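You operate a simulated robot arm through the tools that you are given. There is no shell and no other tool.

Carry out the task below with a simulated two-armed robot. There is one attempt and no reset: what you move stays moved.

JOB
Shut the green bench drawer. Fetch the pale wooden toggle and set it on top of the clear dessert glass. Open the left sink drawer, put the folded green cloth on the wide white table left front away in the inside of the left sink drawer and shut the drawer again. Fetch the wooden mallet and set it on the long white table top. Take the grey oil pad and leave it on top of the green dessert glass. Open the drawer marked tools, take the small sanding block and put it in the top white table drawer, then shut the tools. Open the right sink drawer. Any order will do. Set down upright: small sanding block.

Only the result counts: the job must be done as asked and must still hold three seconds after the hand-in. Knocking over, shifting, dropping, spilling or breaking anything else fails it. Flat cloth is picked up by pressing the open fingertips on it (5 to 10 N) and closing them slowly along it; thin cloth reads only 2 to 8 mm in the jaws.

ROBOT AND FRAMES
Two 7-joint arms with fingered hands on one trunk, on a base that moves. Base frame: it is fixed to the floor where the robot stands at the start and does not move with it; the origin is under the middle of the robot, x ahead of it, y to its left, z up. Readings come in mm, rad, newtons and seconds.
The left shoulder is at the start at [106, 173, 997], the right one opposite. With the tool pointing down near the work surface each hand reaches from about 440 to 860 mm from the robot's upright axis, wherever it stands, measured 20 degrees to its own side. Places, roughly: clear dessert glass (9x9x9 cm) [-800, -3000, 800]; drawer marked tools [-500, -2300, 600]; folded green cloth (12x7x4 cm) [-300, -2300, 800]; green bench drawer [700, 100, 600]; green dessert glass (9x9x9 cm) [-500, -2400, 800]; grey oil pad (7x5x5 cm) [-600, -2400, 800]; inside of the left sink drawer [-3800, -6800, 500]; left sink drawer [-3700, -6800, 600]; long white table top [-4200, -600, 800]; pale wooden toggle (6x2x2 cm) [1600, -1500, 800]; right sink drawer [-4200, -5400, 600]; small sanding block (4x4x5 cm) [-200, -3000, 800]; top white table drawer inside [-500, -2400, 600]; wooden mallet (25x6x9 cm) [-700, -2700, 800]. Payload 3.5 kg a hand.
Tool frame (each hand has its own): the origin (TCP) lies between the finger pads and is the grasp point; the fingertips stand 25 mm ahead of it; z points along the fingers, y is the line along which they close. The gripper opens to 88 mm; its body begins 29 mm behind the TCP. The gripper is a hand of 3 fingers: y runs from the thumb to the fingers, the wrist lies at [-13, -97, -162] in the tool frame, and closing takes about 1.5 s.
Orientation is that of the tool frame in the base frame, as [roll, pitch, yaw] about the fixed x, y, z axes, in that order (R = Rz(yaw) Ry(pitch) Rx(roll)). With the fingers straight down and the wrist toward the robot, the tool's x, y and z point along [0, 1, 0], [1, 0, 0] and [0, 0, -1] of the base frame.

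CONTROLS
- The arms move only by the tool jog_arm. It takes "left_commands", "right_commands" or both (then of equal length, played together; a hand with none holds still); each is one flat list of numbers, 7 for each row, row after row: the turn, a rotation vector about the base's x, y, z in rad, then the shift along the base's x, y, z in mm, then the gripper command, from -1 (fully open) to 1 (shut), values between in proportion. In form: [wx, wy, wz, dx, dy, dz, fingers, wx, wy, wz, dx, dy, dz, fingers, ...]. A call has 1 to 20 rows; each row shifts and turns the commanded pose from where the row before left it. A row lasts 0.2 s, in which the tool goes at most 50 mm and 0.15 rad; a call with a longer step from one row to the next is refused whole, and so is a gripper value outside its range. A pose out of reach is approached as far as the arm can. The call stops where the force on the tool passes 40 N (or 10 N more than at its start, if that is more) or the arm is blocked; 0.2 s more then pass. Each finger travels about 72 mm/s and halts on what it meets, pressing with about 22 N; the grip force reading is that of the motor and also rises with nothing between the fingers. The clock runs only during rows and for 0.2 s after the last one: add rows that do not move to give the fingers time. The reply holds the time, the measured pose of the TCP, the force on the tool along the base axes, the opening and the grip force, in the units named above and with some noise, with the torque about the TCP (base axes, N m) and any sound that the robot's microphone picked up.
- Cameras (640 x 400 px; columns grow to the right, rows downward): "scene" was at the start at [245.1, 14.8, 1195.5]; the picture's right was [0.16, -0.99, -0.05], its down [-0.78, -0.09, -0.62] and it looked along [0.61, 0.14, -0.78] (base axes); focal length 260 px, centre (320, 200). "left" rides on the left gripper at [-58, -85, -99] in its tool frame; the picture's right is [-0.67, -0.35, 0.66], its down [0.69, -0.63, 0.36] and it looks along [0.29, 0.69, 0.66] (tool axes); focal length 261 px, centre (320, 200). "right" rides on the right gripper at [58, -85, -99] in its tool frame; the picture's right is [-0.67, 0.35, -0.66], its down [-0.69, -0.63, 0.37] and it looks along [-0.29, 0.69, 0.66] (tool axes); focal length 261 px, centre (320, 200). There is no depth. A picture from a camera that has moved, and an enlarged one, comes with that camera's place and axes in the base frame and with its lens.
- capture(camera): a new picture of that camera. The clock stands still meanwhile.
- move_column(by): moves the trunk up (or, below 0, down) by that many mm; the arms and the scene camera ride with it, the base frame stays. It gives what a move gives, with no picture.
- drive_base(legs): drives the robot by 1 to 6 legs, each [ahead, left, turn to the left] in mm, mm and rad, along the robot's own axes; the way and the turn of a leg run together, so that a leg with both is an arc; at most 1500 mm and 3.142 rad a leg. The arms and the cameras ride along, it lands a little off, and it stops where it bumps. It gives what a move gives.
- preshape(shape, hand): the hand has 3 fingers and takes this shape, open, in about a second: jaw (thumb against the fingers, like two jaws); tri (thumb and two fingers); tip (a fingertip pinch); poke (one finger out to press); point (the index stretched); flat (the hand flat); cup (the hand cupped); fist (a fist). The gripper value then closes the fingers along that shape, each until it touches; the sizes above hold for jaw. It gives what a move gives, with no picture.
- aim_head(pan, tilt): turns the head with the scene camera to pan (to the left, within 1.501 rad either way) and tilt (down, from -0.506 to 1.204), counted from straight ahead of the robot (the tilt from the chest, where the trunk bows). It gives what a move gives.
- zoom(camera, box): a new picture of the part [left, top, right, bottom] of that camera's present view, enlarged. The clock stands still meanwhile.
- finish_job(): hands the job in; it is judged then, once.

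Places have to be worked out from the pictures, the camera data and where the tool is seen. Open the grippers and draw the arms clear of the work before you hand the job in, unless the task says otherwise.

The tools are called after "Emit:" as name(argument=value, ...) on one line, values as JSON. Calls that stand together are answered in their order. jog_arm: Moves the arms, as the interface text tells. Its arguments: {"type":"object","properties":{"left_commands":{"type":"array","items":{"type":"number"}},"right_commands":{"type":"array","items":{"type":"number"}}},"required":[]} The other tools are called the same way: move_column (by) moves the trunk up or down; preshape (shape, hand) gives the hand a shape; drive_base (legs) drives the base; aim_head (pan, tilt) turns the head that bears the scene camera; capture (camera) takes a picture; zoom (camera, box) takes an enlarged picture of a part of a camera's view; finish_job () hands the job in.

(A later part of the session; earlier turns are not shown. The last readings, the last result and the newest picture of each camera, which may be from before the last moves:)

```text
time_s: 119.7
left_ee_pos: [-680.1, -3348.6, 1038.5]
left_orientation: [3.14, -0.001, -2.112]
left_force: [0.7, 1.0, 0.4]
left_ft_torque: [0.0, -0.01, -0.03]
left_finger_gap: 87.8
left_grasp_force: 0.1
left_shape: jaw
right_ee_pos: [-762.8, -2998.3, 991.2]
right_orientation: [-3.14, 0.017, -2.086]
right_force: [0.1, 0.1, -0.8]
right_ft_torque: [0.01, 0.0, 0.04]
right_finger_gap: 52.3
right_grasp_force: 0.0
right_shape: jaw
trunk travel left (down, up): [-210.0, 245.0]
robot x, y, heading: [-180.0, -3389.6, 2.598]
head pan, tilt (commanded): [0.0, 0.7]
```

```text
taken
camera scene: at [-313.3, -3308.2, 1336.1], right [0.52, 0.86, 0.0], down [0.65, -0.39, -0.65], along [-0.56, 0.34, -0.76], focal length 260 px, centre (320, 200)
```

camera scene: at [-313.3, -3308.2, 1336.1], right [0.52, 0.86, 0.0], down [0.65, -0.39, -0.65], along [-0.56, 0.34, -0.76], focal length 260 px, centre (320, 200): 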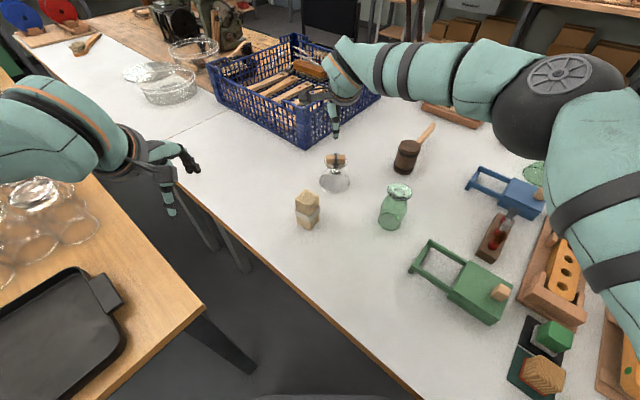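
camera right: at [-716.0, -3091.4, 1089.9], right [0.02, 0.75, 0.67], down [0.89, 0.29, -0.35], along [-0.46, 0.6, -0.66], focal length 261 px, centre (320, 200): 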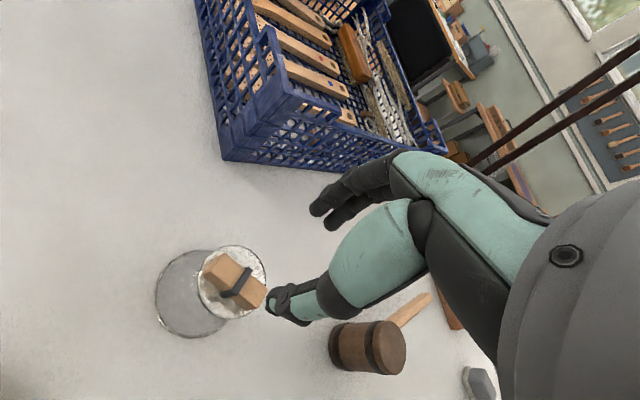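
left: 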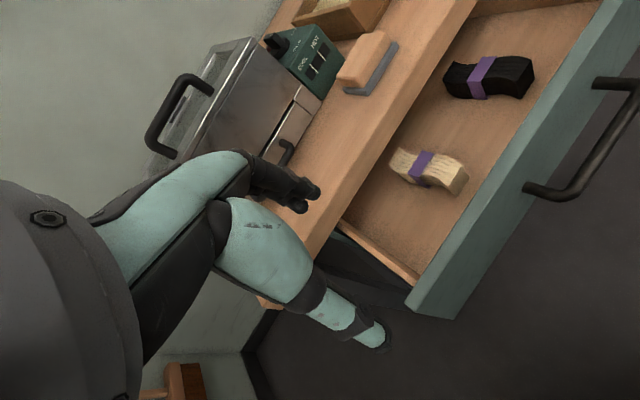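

The toggle sits on the clear glass. Next is the sanding block near (-170, -2950): I'll raise the trunk, draw the right hand in, back off 80 mm and turn right 0.72 rad to face it.

Emit:
move_column(by=100)

Emit:
jog_arm(right_commands=[0, 0, 0, 34, -20, 0, -1, 0, 0, 0, 34, -20, 0, -1, 0, 0, 0, 34, -20, 0, -1, 0, 0, 0, 34, -20, 0, -1, 0, 0, 0, 34, -20, 0, -1])

Emit:
drive_base(legs=[[-80, 0, 0], [0, 0, -0.72]])

Emit:
aim_head(pan=0.0, tilt=0.9)

Emit:
capture(camera="scene")

```text
time_s: 121.0
left_ee_pos: [-679.4, -3348.0, 1138.2]
left_orientation: [-3.14, -0.001, -2.112]
left_force: [-0.2, 0.1, 0.0]
left_ft_torque: [0.03, -0.04, 0.0]
left_finger_gap: 87.6
left_grasp_force: 0.0
left_shape: jaw
right_ee_pos: [-762.0, -2996.9, 1091.1]
right_orientation: [-3.14, 0.016, -2.086]
right_force: [0.5, -0.6, 0.3]
right_ft_torque: [-0.01, -0.02, -0.02]
right_finger_gap: 52.3
right_grasp_force: 0.0
right_shape: jaw
trunk travel left (down, up): [-310.0, 145.0]
robot x, y, heading: [-179.9, -3387.3, 2.602]
head pan, tilt (commanded): [0.0, 0.7]
```

```text
time_s: 122.2
left_ee_pos: [-678.5, -3347.8, 1138.0]
left_orientation: [-3.141, -0.001, -2.113]
left_force: [0.3, -0.5, 0.5]
left_ft_torque: [-0.01, 0.0, 0.03]
left_finger_gap: 88.0
left_grasp_force: 0.1
left_shape: jaw
right_ee_pos: [-590.2, -3096.5, 1090.2]
right_orientation: [-3.141, 0.015, -2.085]
right_force: [-0.1, -0.4, 0.1]
right_ft_torque: [0.0, 0.02, 0.02]
right_finger_gap: 87.6
right_grasp_force: 0.1
right_shape: jaw
trunk travel left (down, up): [-310.0, 145.0]
robot x, y, heading: [-179.3, -3384.9, 2.597]
head pan, tilt (commanded): [0.0, 0.7]
```

```text
time_s: 125.2
left_ee_pos: [-462.0, -3071.6, 1138.4]
left_orientation: [-3.141, 0.0, -2.826]
left_force: [0.3, 0.2, -0.8]
left_ft_torque: [0.0, -0.03, 0.02]
left_finger_gap: 88.0
left_grasp_force: 0.1
left_shape: jaw
right_ee_pos: [-229.3, -2939.2, 1091.1]
right_orientation: [-3.139, 0.02, -2.803]
right_force: [0.4, 0.0, 0.0]
right_ft_torque: [0.02, -0.01, 0.0]
right_finger_gap: 87.6
right_grasp_force: 0.0
right_shape: jaw
trunk travel left (down, up): [-310.0, 145.0]
robot x, y, heading: [-113.3, -3429.3, 1.887]
head pan, tilt (commanded): [0.0, 0.7]
```

```text
time_s: 125.9
left_ee_pos: [-461.5, -3071.8, 1138.2]
left_orientation: [-3.141, 0.001, -2.827]
left_force: [0.5, -0.2, -0.8]
left_ft_torque: [0.01, -0.01, 0.01]
left_finger_gap: 87.7
left_grasp_force: 0.0
left_shape: jaw
right_ee_pos: [-230.2, -2938.1, 1089.8]
right_orientation: [-3.139, 0.016, -2.803]
right_force: [0.3, -0.6, -0.1]
right_ft_torque: [0.02, -0.01, -0.01]
right_finger_gap: 87.3
right_grasp_force: 0.1
right_shape: jaw
trunk travel left (down, up): [-310.0, 145.0]
robot x, y, heading: [-109.3, -3426.3, 1.883]
head pan, tilt (commanded): [0.0, 0.901]
```

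```text
taken
camera scene: at [-140.5, -3339.8, 1435.8], right [0.95, 0.31, 0.0], down [0.25, -0.78, -0.58], along [-0.18, 0.55, -0.82], focal length 260 px, centre (320, 200)
```

scene: 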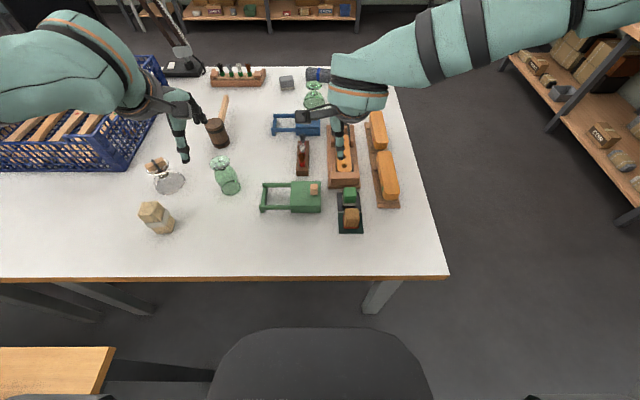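

The sanding block is straight ahead-right near (350, 217). I'll zoom for position and orientation.

Emit:
zoom(camera="scene", box=[310, 175, 390, 245])

Emit:
capture(camera="right")

```text
5.71 times, centred on (350, 210) of scene
camera zoom: at [-140.5, -3339.8, 1435.8], right [0.95, 0.31, 0.0], down [0.25, -0.78, -0.58], along [-0.18, 0.55, -0.82], focal length 1484 px, centre (149, 143)
```

zoom: 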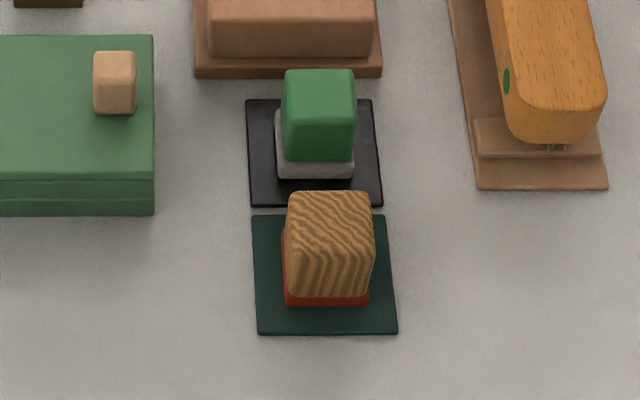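

```text
taken
camera right: at [-257.4, -3040.1, 1188.5], right [0.5, 0.55, 0.67], down [0.86, -0.36, -0.35], along [0.05, 0.75, -0.66], focal length 261 px, centre (320, 200)
```

right: 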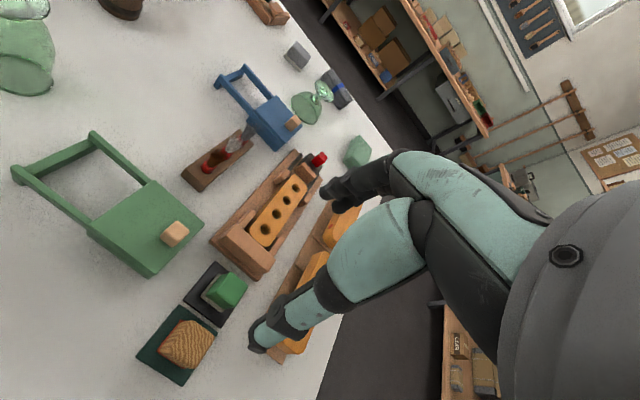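

The block is square to the robot, about 41 mm wide, centred near (-175, -2950) with 36 mm between it and the green block. I'll position over it with a 60 mm opening and lower the trunk.

Emit:
jog_arm(right_commands=[0, 0, -0.026, 27.5, -6, 0, -0.36, 0, 0, 0, 27.5, -6, 0, -0.36, 0, 0, 0, 0, 0, 0, -0.36])

Emit:
move_column(by=-105)

Emit:
jog_arm(right_commands=[0, 0, 0, 0, 0, -30, -0.36, 0, 0, 0, 0, 0, -40, -0.36, 0, 0, 0, 0, 0, 0, -0.36])

Emit:
capture(camera="right")

Emit:
capture(camera="scene")

```text
time_s: 126.7
left_ee_pos: [-461.9, -3069.6, 1137.5]
left_orientation: [3.142, -0.001, -2.827]
left_force: [-0.4, 0.2, -1.2]
left_ft_torque: [-0.02, -0.02, 0.0]
left_finger_gap: 87.8
left_grasp_force: 0.2
left_shape: jaw
right_ee_pos: [-174.9, -2951.8, 1090.9]
right_orientation: [-3.139, 0.017, -2.827]
right_force: [-0.5, -0.2, -0.1]
right_ft_torque: [0.0, -0.03, -0.01]
right_finger_gap: 60.2
right_grasp_force: 0.0
right_shape: jaw
trunk travel left (down, up): [-310.0, 145.0]
robot x, y, heading: [-112.2, -3429.4, 1.879]
head pan, tilt (commanded): [0.0, 0.901]
```

```text
time_s: 128.1
left_ee_pos: [-463.0, -3071.3, 1033.7]
left_orientation: [-3.141, 0.0, -2.828]
left_force: [0.0, 0.6, -0.2]
left_ft_torque: [0.0, 0.0, -0.01]
left_finger_gap: 87.9
left_grasp_force: 0.0
left_shape: jaw
right_ee_pos: [-176.0, -2952.0, 984.1]
right_orientation: [3.141, 0.016, -2.829]
right_force: [-0.3, -0.5, 0.3]
right_ft_torque: [0.0, 0.0, -0.03]
right_finger_gap: 60.5
right_grasp_force: 0.0
right_shape: jaw
trunk travel left (down, up): [-205.0, 250.0]
robot x, y, heading: [-109.2, -3429.4, 1.881]
head pan, tilt (commanded): [0.0, 0.901]
```

```text
time_s: 128.9
left_ee_pos: [-461.6, -3071.8, 1034.0]
left_orientation: [3.14, -0.001, -2.829]
left_force: [0.1, -0.1, -0.1]
left_ft_torque: [0.01, 0.02, 0.04]
left_finger_gap: 87.8
left_grasp_force: 0.1
left_shape: jaw
right_ee_pos: [-174.1, -2952.1, 913.6]
right_orientation: [-3.141, 0.017, -2.827]
right_force: [0.4, -0.4, -1.1]
right_ft_torque: [0.02, 0.01, 0.02]
right_finger_gap: 60.0
right_grasp_force: 0.0
right_shape: jaw
trunk travel left (down, up): [-205.0, 250.0]
robot x, y, heading: [-112.9, -3427.3, 1.886]
head pan, tilt (commanded): [0.0, 0.901]
```

```text
taken
camera right: at [-204.8, -3052.0, 1012.7], right [0.52, 0.54, 0.67], down [0.85, -0.39, -0.35], along [0.07, 0.75, -0.66], focal length 261 px, centre (320, 200)
```

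right: 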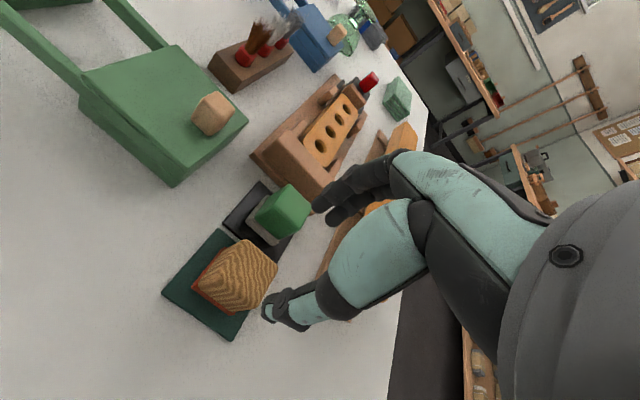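

```text
taken
camera scene: at [-156.9, -3289.6, 1315.6], right [0.95, 0.31, 0.0], down [0.27, -0.83, -0.48], along [-0.15, 0.46, -0.88], focal length 260 px, centre (320, 200)
```

scene: 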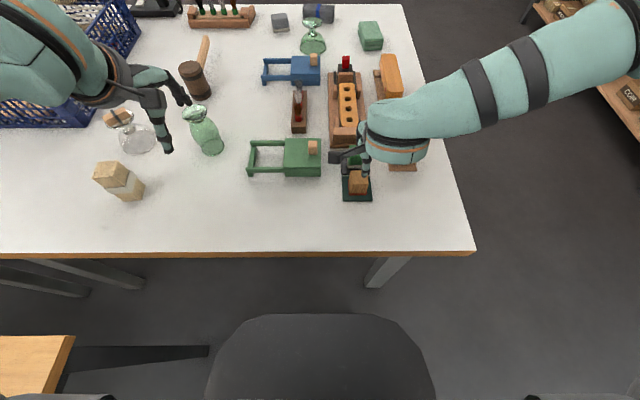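

I'll zoom the scene view around the block and hand to refine the alignment.

Emit:
zoom(camera="scene", box=[320, 130, 400, 210])

Emit:
zoom(camera="right", box=[160, 180, 340, 340])

```text
5.00 times, centred on (360, 170) of scene
camera zoom: at [-156.9, -3289.6, 1315.6], right [0.95, 0.31, 0.0], down [0.27, -0.83, -0.48], along [-0.15, 0.46, -0.88], focal length 1299 px, centre (120, 350)
```

zoom: 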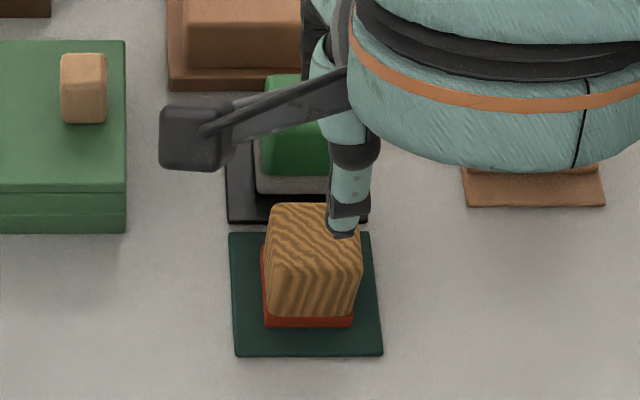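

```text
2.50 times, centred on (250, 260) of right
camera zoom: at [-204.8, -3052.0, 1012.7], right [0.52, 0.54, 0.67], down [0.85, -0.39, -0.35], along [0.07, 0.75, -0.66], focal length 652 px, centre (495, 50)
```

zoom: 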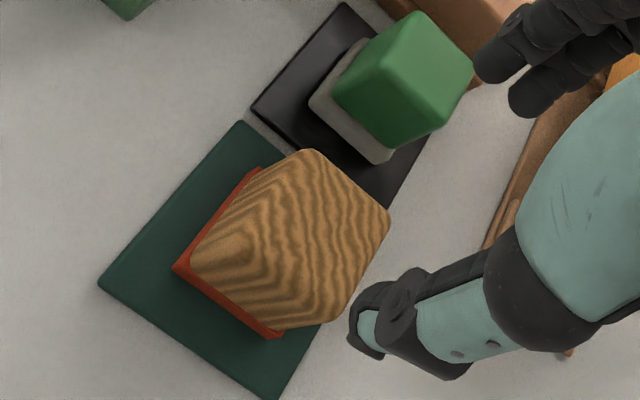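

The hand camera shows the TCP line falling within about 3 mm of the block's top centre. I'll nudge slightly and descend to just above it.

Emit:
jog_arm(right_commands=[0, 0, 0, -1.3, -2.5, -20, -0.36, 0, 0, 0, 0, 0, -20, -0.36, 0, 0, 0, 0, 0, -8, -0.36, 0, 0, 0, 0, 0, 0, -0.36])

Emit:
zoom(camera="scene", box=[320, 130, 400, 210])

Emit:
zoom(camera="right", box=[200, 150, 380, 310])

```text
time_s: 129.9
left_ee_pos: [-461.4, -3070.7, 1033.2]
left_orientation: [3.141, 0.0, -2.827]
left_force: [-0.5, 0.4, 0.1]
left_ft_torque: [0.0, 0.0, -0.01]
left_finger_gap: 87.9
left_grasp_force: 0.1
left_shape: jaw
right_ee_pos: [-175.7, -2953.7, 868.1]
right_orientation: [-3.141, 0.019, -2.827]
right_force: [-0.1, -0.5, 0.1]
right_ft_torque: [-0.02, 0.0, -0.01]
right_finger_gap: 60.2
right_grasp_force: 0.2
right_shape: jaw
trunk travel left (down, up): [-205.0, 250.0]
robot x, y, heading: [-110.5, -3432.4, 1.88]
head pan, tilt (commanded): [0.0, 0.901]
```

```text
5.00 times, centred on (360, 170) of scene
camera zoom: at [-157.0, -3289.1, 1315.5], right [0.95, 0.31, 0.0], down [0.27, -0.83, -0.48], along [-0.15, 0.46, -0.88], focal length 1299 px, centre (120, 350)
```

zoom: 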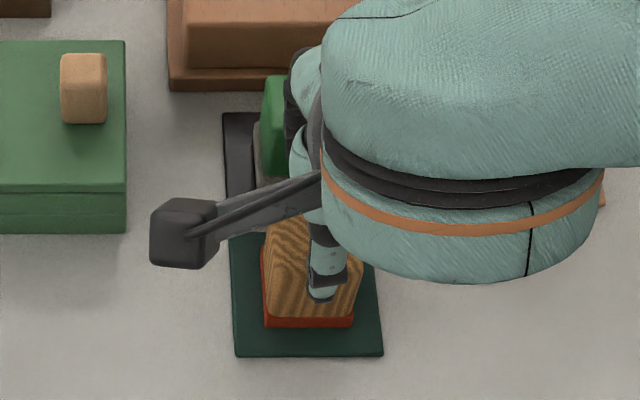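

```text
2.50 times, centred on (290, 230) of right
camera zoom: at [-206.0, -3053.7, 965.3], right [0.52, 0.54, 0.67], down [0.85, -0.39, -0.35], along [0.07, 0.75, -0.66], focal length 652 px, centre (395, 125)
```

zoom: 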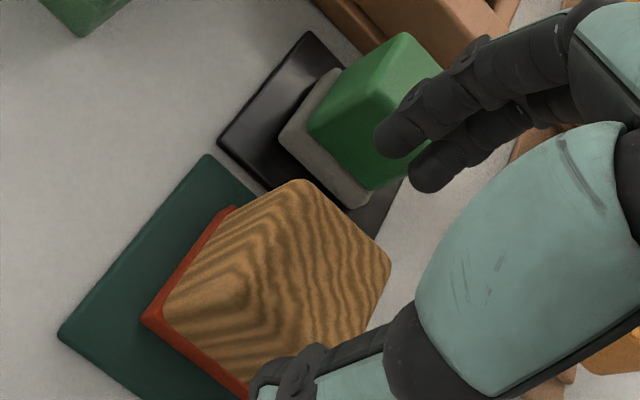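

The TCP is within 3 mm of centre by the hand view. I'll nudge 2 mm left and nearer and descend to z≈820, watching forces.

Emit:
jog_arm(right_commands=[0, 0, 0, -1.5, -2.5, -8, -0.36, 0, 0, 0, 0, 0, -10, -0.36, 0, 0, 0, 0, 0, -10, -0.36, 0, 0, 0, 0, 0, -10, -0.36, 0, 0, 0, 0, 0, -9, -0.36, 0, 0, 0, 0, 0, 0, -0.36])

Emit:
zoom(camera="right", box=[200, 130, 380, 290])

Emit:
zoom(camera="scene", box=[320, 130, 400, 210])

```text
time_s: 131.3
left_ee_pos: [-462.2, -3070.7, 1033.7]
left_orientation: [3.14, 0.0, -2.828]
left_force: [-0.6, 0.4, 0.2]
left_ft_torque: [-0.01, 0.01, 0.01]
left_finger_gap: 87.8
left_grasp_force: 0.1
left_shape: jaw
right_ee_pos: [-176.8, -2956.0, 819.0]
right_orientation: [-3.14, 0.017, -2.827]
right_force: [0.0, 1.1, 0.5]
right_ft_torque: [0.01, -0.01, -0.03]
right_finger_gap: 60.0
right_grasp_force: 0.2
right_shape: jaw
trunk travel left (down, up): [-205.0, 250.0]
robot x, y, heading: [-111.4, -3427.5, 1.88]
head pan, tilt (commanded): [0.0, 0.901]
```

```text
2.50 times, centred on (290, 210) of right
camera zoom: at [-207.5, -3056.3, 918.4], right [0.52, 0.54, 0.67], down [0.85, -0.39, -0.35], along [0.07, 0.75, -0.66], focal length 652 px, centre (395, 175)
```

zoom: 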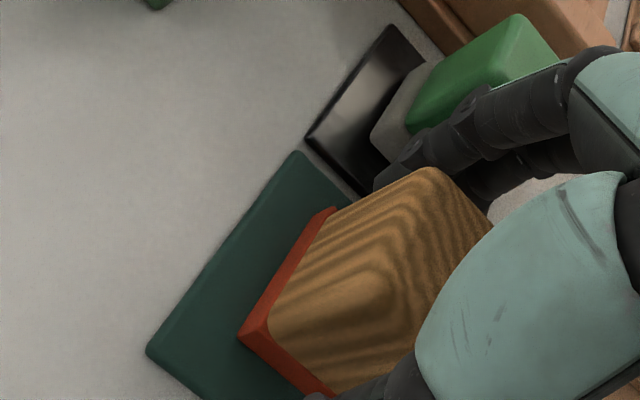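

```text
5.00 times, centred on (360, 170) of scene
camera zoom: at [-157.0, -3289.1, 1315.5], right [0.95, 0.31, 0.0], down [0.27, -0.83, -0.48], along [-0.15, 0.46, -0.88], focal length 1299 px, centre (120, 350)
```

zoom: 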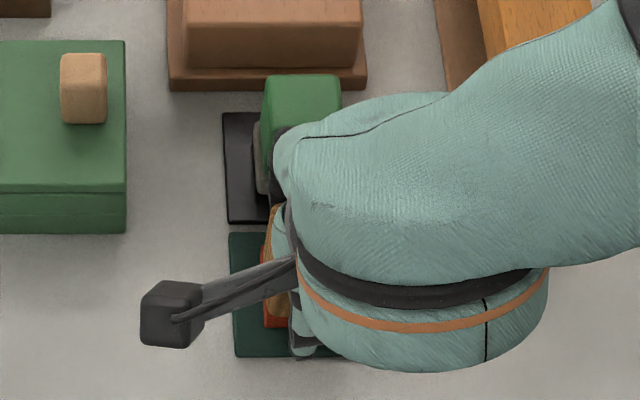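

The fingers are seated either side with no contact forces. I'll close on the block.

Emit:
jog_arm(right_commands=[0, 0, 0, 0, 0, 0, -0.2, 0, 0, 0, 0, 0, 0, -0.05, 0, 0, 0, 0, 0, 0, 0.1, 0, 0, 0, 0, 0, 0, 0.3, 0, 0, 0, 0, 0, 0, 0.6, 0, 0, 0, 0, 0, 0, 1, 0, 0, 0, 0, 0, 0, 1])

Emit:
zoom(camera="right", box=[200, 130, 380, 290])

```text
time_s: 132.9
left_ee_pos: [-461.6, -3071.3, 1033.0]
left_orientation: [-3.14, -0.001, -2.827]
left_force: [0.1, 0.3, -0.9]
left_ft_torque: [0.01, 0.0, 0.02]
left_finger_gap: 87.6
left_grasp_force: 0.2
left_shape: jaw
right_ee_pos: [-179.4, -2955.6, 820.7]
right_orientation: [-3.139, 0.017, -2.828]
right_force: [-0.3, -0.2, 0.8]
right_ft_torque: [0.01, 0.01, -0.04]
right_finger_gap: 34.7
right_grasp_force: 21.9
right_shape: jaw
trunk travel left (down, up): [-205.0, 250.0]
robot x, y, heading: [-112.4, -3430.6, 1.882]
head pan, tilt (commanded): [0.0, 0.901]
```

```text
2.50 times, centred on (290, 210) of right
camera zoom: at [-207.4, -3056.1, 918.5], right [0.52, 0.54, 0.67], down [0.85, -0.39, -0.35], along [0.07, 0.75, -0.66], focal length 652 px, centre (395, 175)
```

zoom: 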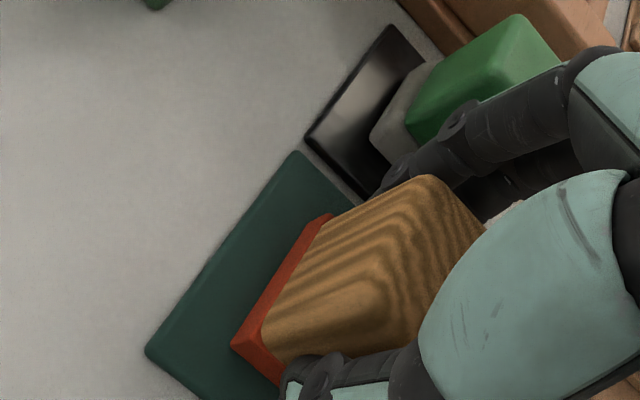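

The block is gripped at 34.7 mm. I'll lift and check that only the block comes up.

Emit:
jog_arm(right_commands=[0, 0, 0, 0, 0, 5, 1, 0, 0, 0, 0, 0, 10, 1, 0, 0, 0, 0, 0, 20, 1, 0, 0, 0, 0, 0, 40, 1, 0, 0, 0, 0, 0, 45, 1, 0, 0, 0, 0, 0, 45, 1])

Emit:
capture(camera="right")

Emit:
zoom(camera="scene", box=[300, 80, 420, 220])

```text
time_s: 134.3
left_ee_pos: [-461.6, -3072.2, 1033.9]
left_orientation: [-3.14, -0.001, -2.827]
left_force: [-0.1, -0.4, 0.0]
left_ft_torque: [0.01, 0.01, 0.0]
left_finger_gap: 87.7
left_grasp_force: 0.0
left_shape: jaw
right_ee_pos: [-177.8, -2956.9, 985.3]
right_orientation: [-3.14, 0.015, -2.828]
right_force: [0.7, 1.1, 0.4]
right_ft_torque: [-0.03, 0.02, 0.01]
right_finger_gap: 34.7
right_grasp_force: 21.9
right_shape: jaw
trunk travel left (down, up): [-205.0, 250.0]
robot x, y, heading: [-112.1, -3428.3, 1.882]
head pan, tilt (commanded): [0.0, 0.901]
```

```text
taken
camera right: at [-207.1, -3057.2, 1083.9], right [0.52, 0.54, 0.67], down [0.85, -0.39, -0.35], along [0.07, 0.75, -0.66], focal length 261 px, centre (320, 200)
```

right: 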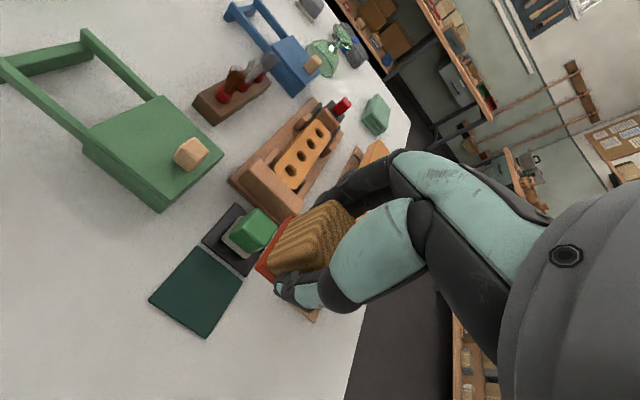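

```text
2.86 times, centred on (360, 150) of scene
camera zoom: at [-156.8, -3289.9, 1315.6], right [0.95, 0.31, 0.0], down [0.27, -0.83, -0.48], along [-0.15, 0.46, -0.87], focal length 742 px, centre (206, 343)
```

zoom: 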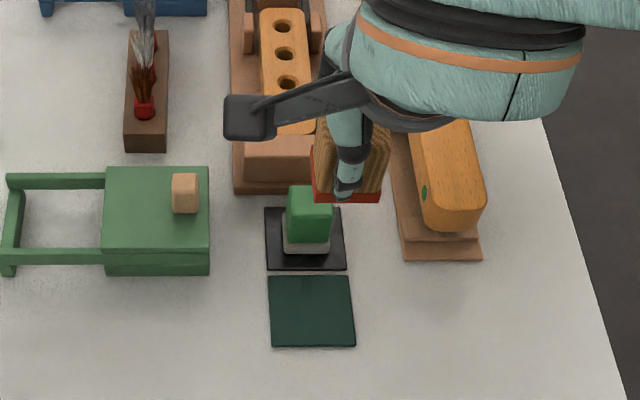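

Only the block came up. I'll raise the trunk and drive back around the left side of the table to its front, then turn to face the drawers.

Emit:
move_column(by=110)

Emit:
drive_base(legs=[[-110, 0, 0], [0, -880, 0], [1080, 0, 0], [1080, 0, 0]])

Emit:
drive_base(legs=[[0, 0, 3.14]])

Emit:
aim_head(pan=-0.6, tilt=0.6)

Emit:
capture(camera="scene")

```text
time_s: 135.7
left_ee_pos: [-461.2, -3070.7, 1143.1]
left_orientation: [-3.137, 0.0, -2.831]
left_force: [0.0, -0.6, 0.2]
left_ft_torque: [-0.01, 0.01, -0.01]
left_finger_gap: 87.8
left_grasp_force: 0.0
left_shape: jaw
right_ee_pos: [-179.6, -2955.0, 1094.8]
right_orientation: [-3.139, 0.016, -2.828]
right_force: [-0.4, 0.6, 0.1]
right_ft_torque: [0.03, 0.02, 0.0]
right_finger_gap: 34.3
right_grasp_force: 22.1
right_shape: jaw
trunk travel left (down, up): [-315.0, 140.0]
robot x, y, heading: [-108.8, -3429.2, 1.879]
head pan, tilt (commanded): [0.0, 0.901]
```

```text
time_s: 151.5
left_ee_pos: [-238.2, -837.2, 1143.5]
left_orientation: [-3.141, 0.0, -2.844]
left_force: [0.6, 0.1, 0.4]
left_ft_torque: [0.01, -0.03, 0.02]
left_finger_gap: 88.0
left_grasp_force: 0.0
left_shape: jaw
right_ee_pos: [46.6, -726.8, 1094.6]
right_orientation: [-3.139, 0.019, -2.843]
right_force: [-0.4, 0.1, -1.0]
right_ft_torque: [-0.02, -0.02, 0.0]
right_finger_gap: 34.3
right_grasp_force: 21.8
right_shape: jaw
trunk travel left (down, up): [-315.0, 140.0]
robot x, y, heading: [107.9, -1202.1, 1.87]
head pan, tilt (commanded): [0.0, 0.901]
```

```text
time_s: 159.2
left_ee_pos: [445.5, -1569.1, 1143.3]
left_orientation: [3.14, 0.0, 0.285]
left_force: [-0.6, 0.6, -0.5]
left_ft_torque: [-0.05, 0.0, 0.0]
left_finger_gap: 87.8
left_grasp_force: 0.0
left_shape: jaw
right_ee_pos: [158.6, -1675.8, 1095.2]
right_orientation: [-3.139, 0.017, 0.284]
right_force: [-0.6, -0.1, -0.5]
right_ft_torque: [-0.01, -0.02, 0.01]
right_finger_gap: 33.9
right_grasp_force: 21.4
right_shape: jaw
trunk travel left (down, up): [-315.0, 140.0]
robot x, y, heading: [106.1, -1198.9, -1.291]
head pan, tilt (commanded): [0.0, 0.901]
```

```text
time_s: 160.2
left_ee_pos: [445.6, -1570.1, 1143.1]
left_orientation: [3.141, 0.001, 0.285]
left_force: [0.5, 0.0, 0.5]
left_ft_torque: [0.0, 0.0, 0.02]
left_finger_gap: 87.8
left_grasp_force: 0.1
left_shape: jaw
right_ee_pos: [157.8, -1675.3, 1094.9]
right_orientation: [-3.141, 0.018, 0.284]
right_force: [0.5, 0.3, -0.1]
right_ft_torque: [0.02, -0.02, -0.01]
right_finger_gap: 33.8
right_grasp_force: 22.3
right_shape: jaw
trunk travel left (down, up): [-315.0, 140.0]
robot x, y, heading: [105.8, -1203.7, -1.289]
head pan, tilt (commanded): [-0.6, 0.6]
```

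```text
taken
camera scene: at [83.3, -1301.9, 1466.0], right [-0.95, 0.31, 0.03], down [0.16, 0.58, -0.8], along [-0.27, -0.75, -0.6], focal length 260 px, centre (320, 200)
```

scene: 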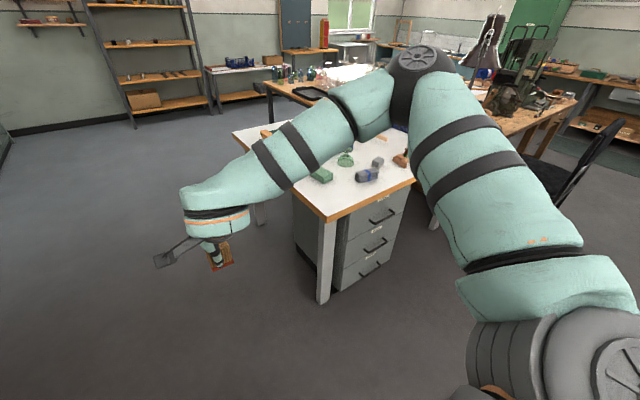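

I'm at a≈272 along the table front. I'll square up and strafe right about 980 mm to stand in front of the drawers.

Emit:
drive_base(legs=[[0, 0, 0.034], [-50, -980, 0]])

Emit:
aim_head(pan=0.0, tilt=0.7)

Emit:
capture(camera="scene")

```text
time_s: 165.7
left_ee_pos: [-491.9, -1814.7, 1142.7]
left_orientation: [3.141, 0.001, 0.315]
left_force: [0.5, -0.1, 0.7]
left_ft_torque: [0.01, 0.0, 0.01]
left_finger_gap: 87.7
left_grasp_force: 0.0
left_shape: jaw
right_ee_pos: [-775.0, -1929.7, 1094.3]
right_orientation: [-3.139, 0.018, 0.315]
right_force: [0.0, -0.6, -1.3]
right_ft_torque: [0.01, -0.01, -0.01]
right_finger_gap: 33.7
right_grasp_force: 22.1
right_shape: jaw
trunk travel left (down, up): [-315.0, 140.0]
robot x, y, heading: [-845.3, -1459.5, -1.255]
head pan, tilt (commanded): [-0.6, 0.6]
```

```text
time_s: 166.7
left_ee_pos: [-492.4, -1814.4, 1142.2]
left_orientation: [-3.141, 0.0, 0.314]
left_force: [0.4, 0.6, 0.0]
left_ft_torque: [-0.02, 0.0, -0.02]
left_finger_gap: 87.7
left_grasp_force: 0.0
left_shape: jaw
right_ee_pos: [-775.6, -1929.8, 1094.8]
right_orientation: [-3.141, 0.017, 0.315]
right_force: [0.1, -0.1, -0.7]
right_ft_torque: [0.01, 0.0, 0.02]
right_finger_gap: 33.9
right_grasp_force: 21.5
right_shape: jaw
trunk travel left (down, up): [-315.0, 140.0]
robot x, y, heading: [-845.2, -1456.6, -1.262]
head pan, tilt (commanded): [0.0, 0.7]
```

```text
taken
camera scene: at [-811.0, -1553.9, 1456.8], right [-0.95, -0.31, 0.0], down [-0.21, 0.65, -0.73], along [0.22, -0.69, -0.68], focal length 260 px, centre (320, 200)
```

scene: 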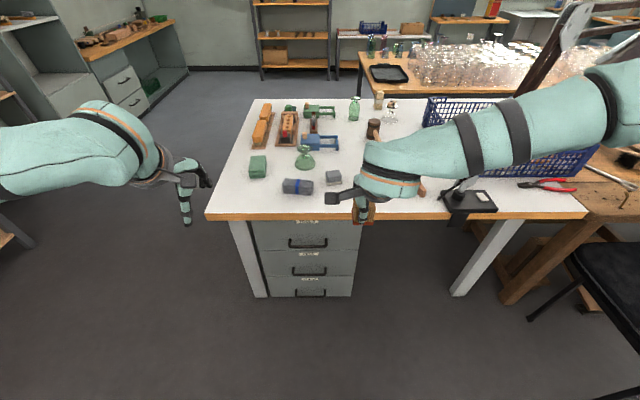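

Good position. I'll zoom on the TOOLS drawer handle to locate it.

Emit:
zoom(camera="scene", box=[230, 200, 390, 300])

Emit:
capture(camera="left")

```text
4.00 times, centred on (310, 250) of scene
camera zoom: at [-811.0, -1553.9, 1456.8], right [-0.95, -0.31, 0.0], down [-0.21, 0.65, -0.73], along [0.22, -0.69, -0.68], focal length 1039 px, centre (360, 0)
```

zoom: 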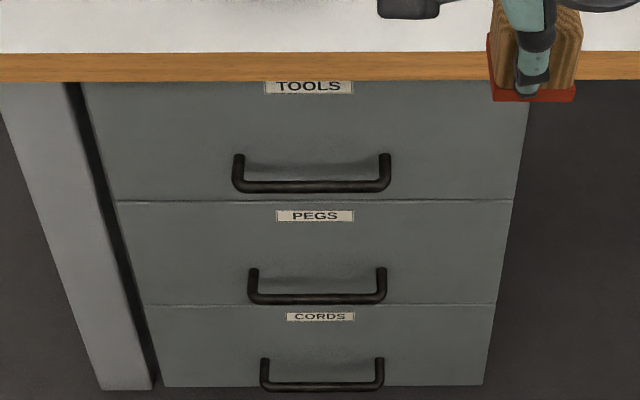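

```text
taken
camera left: at [-573.7, -1751.0, 1242.6], right [-0.74, 0.13, -0.66], down [0.46, 0.81, -0.37], along [0.49, -0.57, -0.66], focal length 261 px, centre (320, 200)
```

left: 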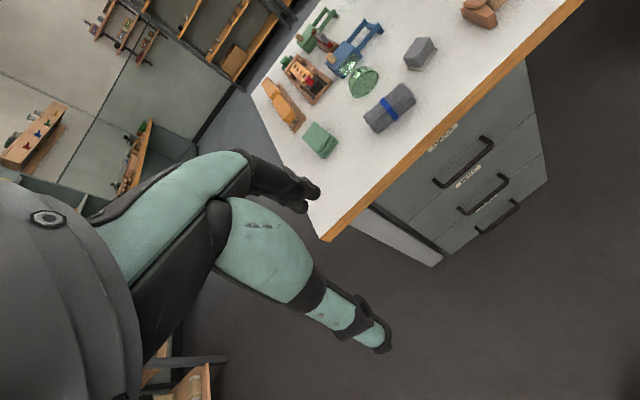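

I judge the TOOLS handle bar centre at about (-577, -2133, 617), standing 40 mm off the drawer face. I'll shift the right hand (with the block) aside, lower the trunk, and bring the left hand to a tilted pre-grasp in front of the bar.

Emit:
jog_arm(right_commands=[0, 0, 0, -36, -11.6, 15, 1, 0, 0, 0, -36, -11.6, 15, 1, 0, 0, 0, -36, -11.6, 15, 1, 0, 0, 0, -36, -11.6, 15, 1])

Emit:
move_column(by=-215)

Emit:
jog_arm(left_commands=[-0.1057, -0.0343, 0, -12.1, -27.3, -33.6, -0.2, -0.1057, -0.0343, 0, -12.1, -27.3, -33.6, -0.2, -0.1057, -0.0343, 0, -12.1, -27.3, -33.6, -0.2, -0.1057, -0.0343, 0, -12.1, -27.3, -33.6, -0.2, -0.1057, -0.0343, 0, -12.1, -27.3, -33.6, -0.2, -0.1057, -0.0343, 0, -12.1, -27.3, -33.6, -0.2, -0.1057, -0.0343, 0, -12.1, -27.3, -33.6, -0.2, -0.1057, -0.0343, 0, -12.1, -27.3, -33.6, -0.2, -0.1057, -0.0343, 0, -12.1, -27.3, -33.6, -0.2])

Emit:
capture(camera="left")

Emit:
capture(camera="scene")

```text
time_s: 167.7
left_ee_pos: [-495.3, -1815.3, 1143.8]
left_orientation: [-3.141, -0.001, 0.315]
left_force: [0.0, -0.2, 0.7]
left_ft_torque: [0.01, -0.01, -0.03]
left_finger_gap: 87.7
left_grasp_force: 0.1
left_shape: jaw
right_ee_pos: [-920.7, -1976.6, 1155.6]
right_orientation: [3.141, 0.015, 0.313]
right_force: [-0.1, -0.9, -0.9]
right_ft_torque: [-0.02, -0.03, 0.02]
right_finger_gap: 34.1
right_grasp_force: 22.1
right_shape: jaw
trunk travel left (down, up): [-315.0, 140.0]
robot x, y, heading: [-842.7, -1459.8, -1.257]
head pan, tilt (commanded): [0.0, 0.7]
```

```text
time_s: 170.0
left_ee_pos: [-492.5, -1814.1, 929.4]
left_orientation: [3.14, -0.001, 0.315]
left_force: [-0.4, -0.4, 0.2]
left_ft_torque: [-0.02, 0.01, -0.01]
left_finger_gap: 87.8
left_grasp_force: 0.0
left_shape: jaw
right_ee_pos: [-920.3, -1976.3, 940.1]
right_orientation: [-3.14, 0.017, 0.315]
right_force: [0.9, 0.0, -0.9]
right_ft_torque: [0.0, 0.04, -0.01]
right_finger_gap: 33.8
right_grasp_force: 22.0
right_shape: jaw
trunk travel left (down, up): [-100.0, 355.0]
robot x, y, heading: [-842.6, -1454.9, -1.258]
head pan, tilt (commanded): [0.0, 0.7]
```

```text
time_s: 172.0
left_ee_pos: [-600.1, -2062.7, 624.4]
left_orientation: [2.144, -0.001, 0.313]
left_force: [0.2, -0.8, 0.3]
left_ft_torque: [-0.05, 0.02, -0.01]
left_finger_gap: 52.9
left_grasp_force: 0.0
left_shape: jaw
right_ee_pos: [-919.4, -1976.4, 939.8]
right_orientation: [-3.136, 0.016, 0.315]
right_force: [-0.5, -1.4, 0.3]
right_ft_torque: [0.05, 0.0, 0.01]
right_finger_gap: 33.7
right_grasp_force: 21.9
right_shape: jaw
trunk travel left (down, up): [-100.0, 355.0]
robot x, y, heading: [-841.9, -1455.9, -1.256]
head pan, tilt (commanded): [0.0, 0.7]
```

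```text
taken
camera left: at [-696.0, -1955.1, 606.6], right [-0.53, -0.55, -0.65], down [0.64, 0.24, -0.73], along [0.56, -0.8, 0.23], focal length 261 px, centre (320, 200)
```

left: 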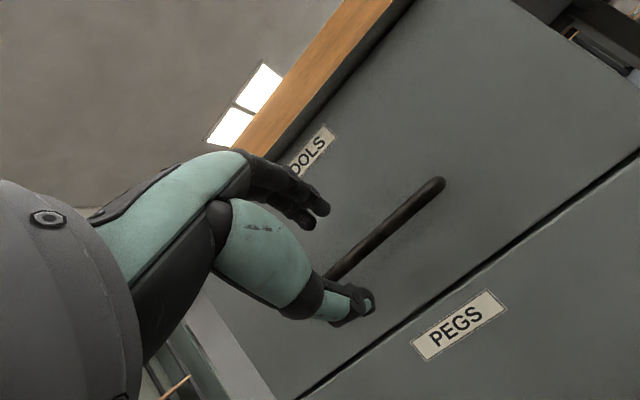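

```text
taken
camera scene: at [-769.4, -1684.6, 1186.0], right [-0.95, -0.31, 0.0], down [-0.26, 0.82, -0.51], along [0.16, -0.49, -0.86], focal length 260 px, centre (320, 200)
```

scene: 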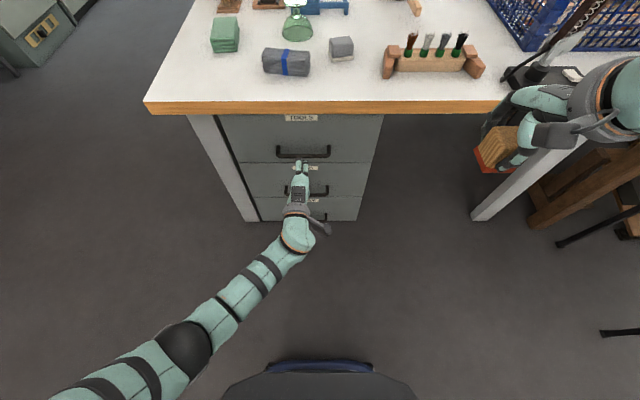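

The left hand reached its pre-grasp. I'll zoom on both views to pin down the bar relative to the fingers.

Emit:
zoom(camera="scene", box=[240, 110, 360, 210])

Emit:
zoom(camera="left", box=[260, 150, 480, 340])

```text
4.00 times, centred on (300, 160) of scene
camera zoom: at [-769.4, -1684.6, 1186.0], right [-0.95, -0.31, 0.0], down [-0.26, 0.82, -0.51], along [0.16, -0.49, -0.86], focal length 1039 px, centre (400, 360)
```

zoom: 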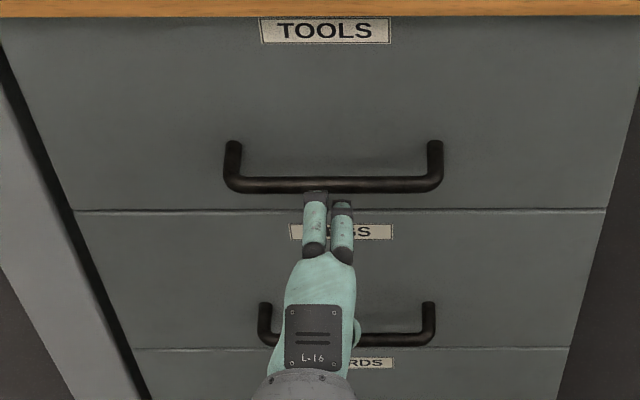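

```text
2.11 times, centred on (370, 245) of left
camera zoom: at [-696.0, -1955.1, 606.6], right [-0.53, -0.55, -0.65], down [0.64, 0.24, -0.73], along [0.56, -0.8, 0.23], focal length 549 px, centre (215, 105)
```

zoom: 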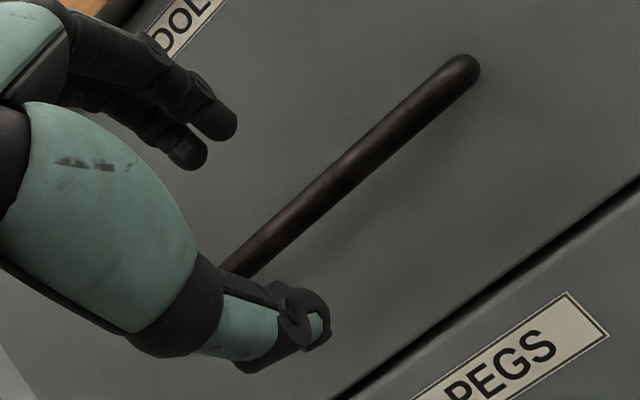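

Combining views, the bar is at about b=1860, z≈605, roughly 12 mm lower and 10 mm farther than first thought. I'll narrow the jaws to 36 mm and align the tool axis with the bar before advancing.

Emit:
jog_arm(left_commands=[0, 0, 0, 4.9, -15, 24.6, 0.18, 0, 0, 0, 0, 0, 0, 0.18, 0, 0, 0, 0, 0, 0, 0.18])

Emit:
zoom(camera="left", box=[260, 150, 480, 340])

```text
time_s: 172.8
left_ee_pos: [-596.5, -2076.4, 649.5]
left_orientation: [2.142, 0.001, 0.311]
left_force: [-0.7, -0.1, -0.2]
left_ft_torque: [-0.02, -0.01, -0.01]
left_finger_gap: 36.6
left_grasp_force: 0.1
left_shape: jaw
right_ee_pos: [-919.5, -1976.6, 939.8]
right_orientation: [-3.141, 0.018, 0.314]
right_force: [0.2, 0.3, -0.6]
right_ft_torque: [0.01, -0.01, 0.0]
right_finger_gap: 33.6
right_grasp_force: 21.9
right_shape: jaw
trunk travel left (down, up): [-100.0, 355.0]
robot x, y, heading: [-843.0, -1457.3, -1.257]
head pan, tilt (commanded): [0.0, 0.7]
```

```text
2.11 times, centred on (370, 245) of left
camera zoom: at [-691.7, -1969.8, 631.9], right [-0.52, -0.55, -0.65], down [0.64, 0.24, -0.73], along [0.56, -0.8, 0.23], focal length 549 px, centre (215, 105)
```

zoom: 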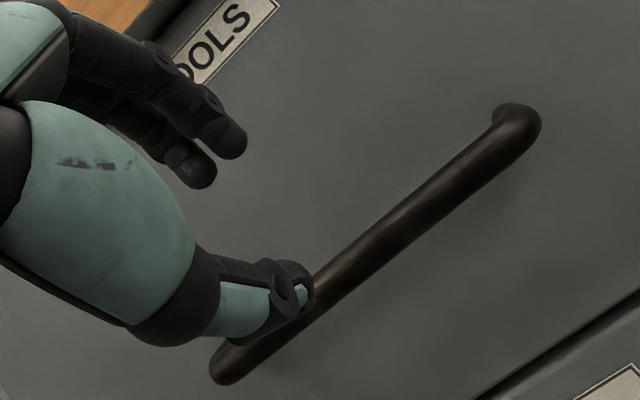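

The bar is within 3 mm of the tool axis. I'll advance along the tool axis so the bar sits between thumb and fingers.

Emit:
jog_arm(left_commands=[0, 0, 0, 4.4, -13.4, -10, 0.18, 0, 0, 0, 4.4, -13.4, -10, 0.18, 0, 0, 0, 4.4, -13.4, -10, 0.18, 0, 0, 0, 4.3, -13.4, -9.7, 0.18, 0, 0, 0, 0, 0, 0, 0.18])

Emit:
zoom(camera="left", box=[240, 150, 460, 340])

Emit:
zoom(camera="scene", box=[240, 110, 360, 210])

```text
time_s: 174.0
left_ee_pos: [-579.1, -2129.0, 611.4]
left_orientation: [2.14, -0.001, 0.313]
left_force: [-0.7, 0.1, 0.7]
left_ft_torque: [0.01, -0.01, 0.03]
left_finger_gap: 36.6
left_grasp_force: 0.0
left_shape: jaw
right_ee_pos: [-919.9, -1976.2, 939.5]
right_orientation: [-3.141, 0.016, 0.314]
right_force: [0.4, -0.2, 0.3]
right_ft_torque: [-0.02, 0.01, -0.02]
right_finger_gap: 33.9
right_grasp_force: 21.8
right_shape: jaw
trunk travel left (down, up): [-100.0, 355.0]
robot x, y, heading: [-842.4, -1456.8, -1.258]
head pan, tilt (commanded): [0.0, 0.7]
```

```text
2.11 times, centred on (350, 245) of left
camera zoom: at [-673.5, -2022.8, 593.4], right [-0.52, -0.55, -0.65], down [0.64, 0.24, -0.73], along [0.56, -0.8, 0.23], focal length 549 px, centre (257, 105)
```

zoom: 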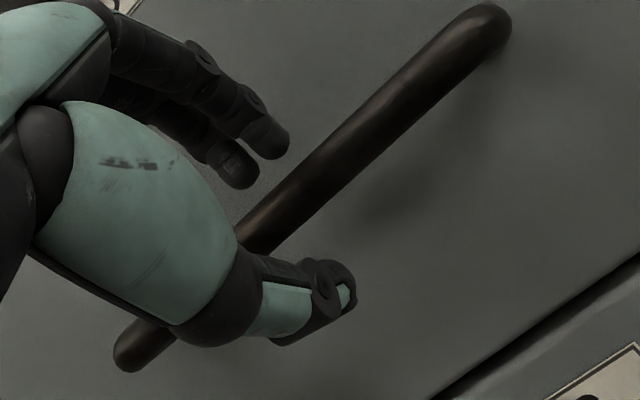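

```text
4.00 times, centred on (300, 160) of scene
camera zoom: at [-769.1, -1683.2, 1186.3], right [-0.95, -0.31, 0.0], down [-0.26, 0.82, -0.52], along [0.16, -0.49, -0.86], focal length 1039 px, centre (400, 360)
```

zoom: 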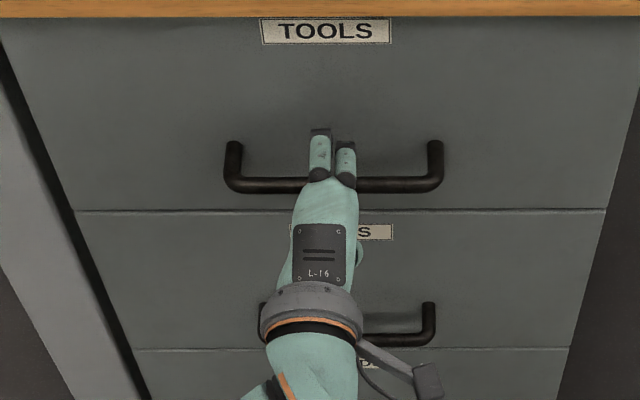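

The bar lies between fingers (above) and thumb (below). I'll close the grip on it.

Emit:
jog_arm(left_commands=[0, 0, 0, 0, 0, 0, 0.5, 0, 0, 0, 0, 0, 0, 0.8, 0, 0, 0, 0, 0, 0, 1, 0, 0, 0, 0, 0, 0, 1, 0, 0, 0, 0, 0, 0, 1])

Emit:
zoom(camera="left", box=[240, 150, 460, 340])

```text
time_s: 175.2
left_ee_pos: [-578.8, -2128.9, 611.3]
left_orientation: [2.139, -0.003, 0.316]
left_force: [-0.9, -1.4, 0.8]
left_ft_torque: [-0.07, -0.01, -0.04]
left_finger_gap: 8.5
left_grasp_force: 22.0
left_shape: jaw
right_ee_pos: [-920.0, -1977.4, 939.7]
right_orientation: [-3.14, 0.016, 0.314]
right_force: [0.3, 0.1, -0.1]
right_ft_torque: [-0.02, -0.02, 0.02]
right_finger_gap: 33.7
right_grasp_force: 22.0
right_shape: jaw
trunk travel left (down, up): [-100.0, 355.0]
robot x, y, heading: [-843.2, -1453.2, -1.259]
head pan, tilt (commanded): [0.0, 0.7]
```

```text
2.11 times, centred on (350, 245) of left
camera zoom: at [-673.9, -2022.8, 593.3], right [-0.52, -0.55, -0.65], down [0.64, 0.24, -0.73], along [0.56, -0.8, 0.23], focal length 549 px, centre (257, 105)
```

zoom: 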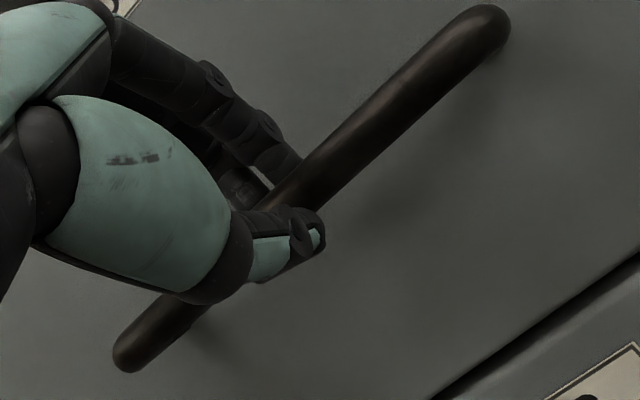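

The bar is gripped. I'll pull straight back along the drawer axis in 20 mm steps.

Emit:
jog_arm(left_commands=[0, 0, 0, -3.1, 9.5, 0, 1, 0, 0, 0, -6.2, 19, 0, 1, 0, 0, 0, -6.2, 19, 0, 1, 0, 0, 0, -6.2, 19, 0, 1, 0, 0, 0, -6.2, 19, 0, 1, 0, 0, 0, -6.2, 19, 0, 1])

Emit:
capture(camera="scene")

```text
time_s: 176.6
left_ee_pos: [-613.2, -2023.8, 610.5]
left_orientation: [2.139, -0.002, 0.316]
left_force: [0.2, 1.1, 5.0]
left_ft_torque: [-0.1, -0.04, 0.03]
left_finger_gap: 8.6
left_grasp_force: 21.8
left_shape: jaw
right_ee_pos: [-920.4, -1975.9, 940.9]
right_orientation: [3.14, 0.018, 0.314]
right_force: [1.2, -0.3, -0.5]
right_ft_torque: [0.0, -0.02, 0.0]
right_finger_gap: 33.4
right_grasp_force: 22.4
right_shape: jaw
trunk travel left (down, up): [-100.0, 355.0]
robot x, y, heading: [-846.0, -1456.8, -1.259]
head pan, tilt (commanded): [0.0, 0.7]
```

```text
taken
camera scene: at [-769.8, -1682.5, 1186.6], right [-0.95, -0.31, 0.0], down [-0.26, 0.82, -0.52], along [0.16, -0.49, -0.86], focal length 260 px, centre (320, 200)
```

scene: 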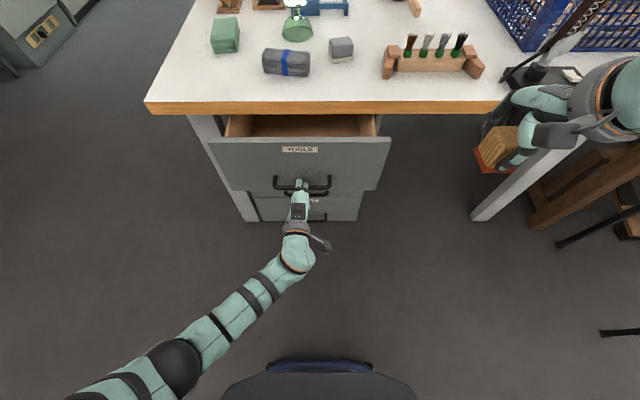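

The drawer is sliding open easily. I'll pull another 120 mm.

Emit:
jog_arm(left_commands=[0, 0, 0, -6.2, 19, 0, 1, 0, 0, 0, -6.2, 19, 0, 1, 0, 0, 0, -6.2, 19, 0, 1, 0, 0, 0, -6.2, 19, 0, 1, 0, 0, 0, -6.2, 19, 0, 1, 0, 0, 0, -6.2, 19, 0, 1])

Emit:
capture(camera="scene")

```text
time_s: 178.0
left_ee_pos: [-642.8, -1916.9, 616.9]
left_orientation: [2.122, -0.012, 0.322]
left_force: [0.5, 0.7, 0.3]
left_ft_torque: [-0.01, 0.0, -0.03]
left_finger_gap: 6.9
left_grasp_force: 21.4
left_shape: jaw
right_ee_pos: [-920.8, -1976.0, 940.3]
right_orientation: [-3.14, 0.018, 0.313]
right_force: [0.0, 1.6, -0.3]
right_ft_torque: [-0.01, 0.03, -0.04]
right_finger_gap: 33.9
right_grasp_force: 22.1
right_shape: jaw
trunk travel left (down, up): [-100.0, 355.0]
robot x, y, heading: [-845.6, -1456.3, -1.259]
head pan, tilt (commanded): [0.0, 0.7]
```

```text
taken
camera scene: at [-769.7, -1683.0, 1186.7], right [-0.95, -0.31, 0.0], down [-0.26, 0.82, -0.52], along [0.16, -0.49, -0.86], focal length 260 px, centre (320, 200)
```

scene: 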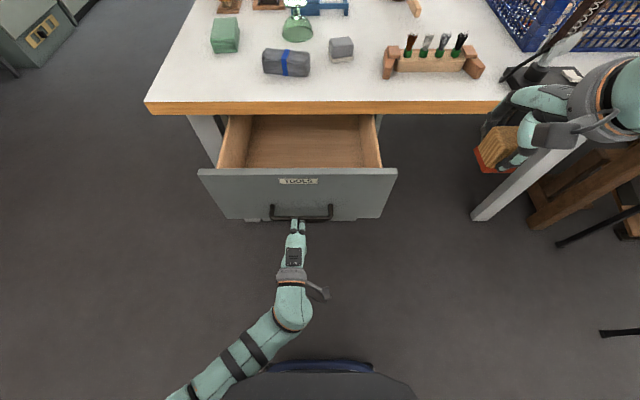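

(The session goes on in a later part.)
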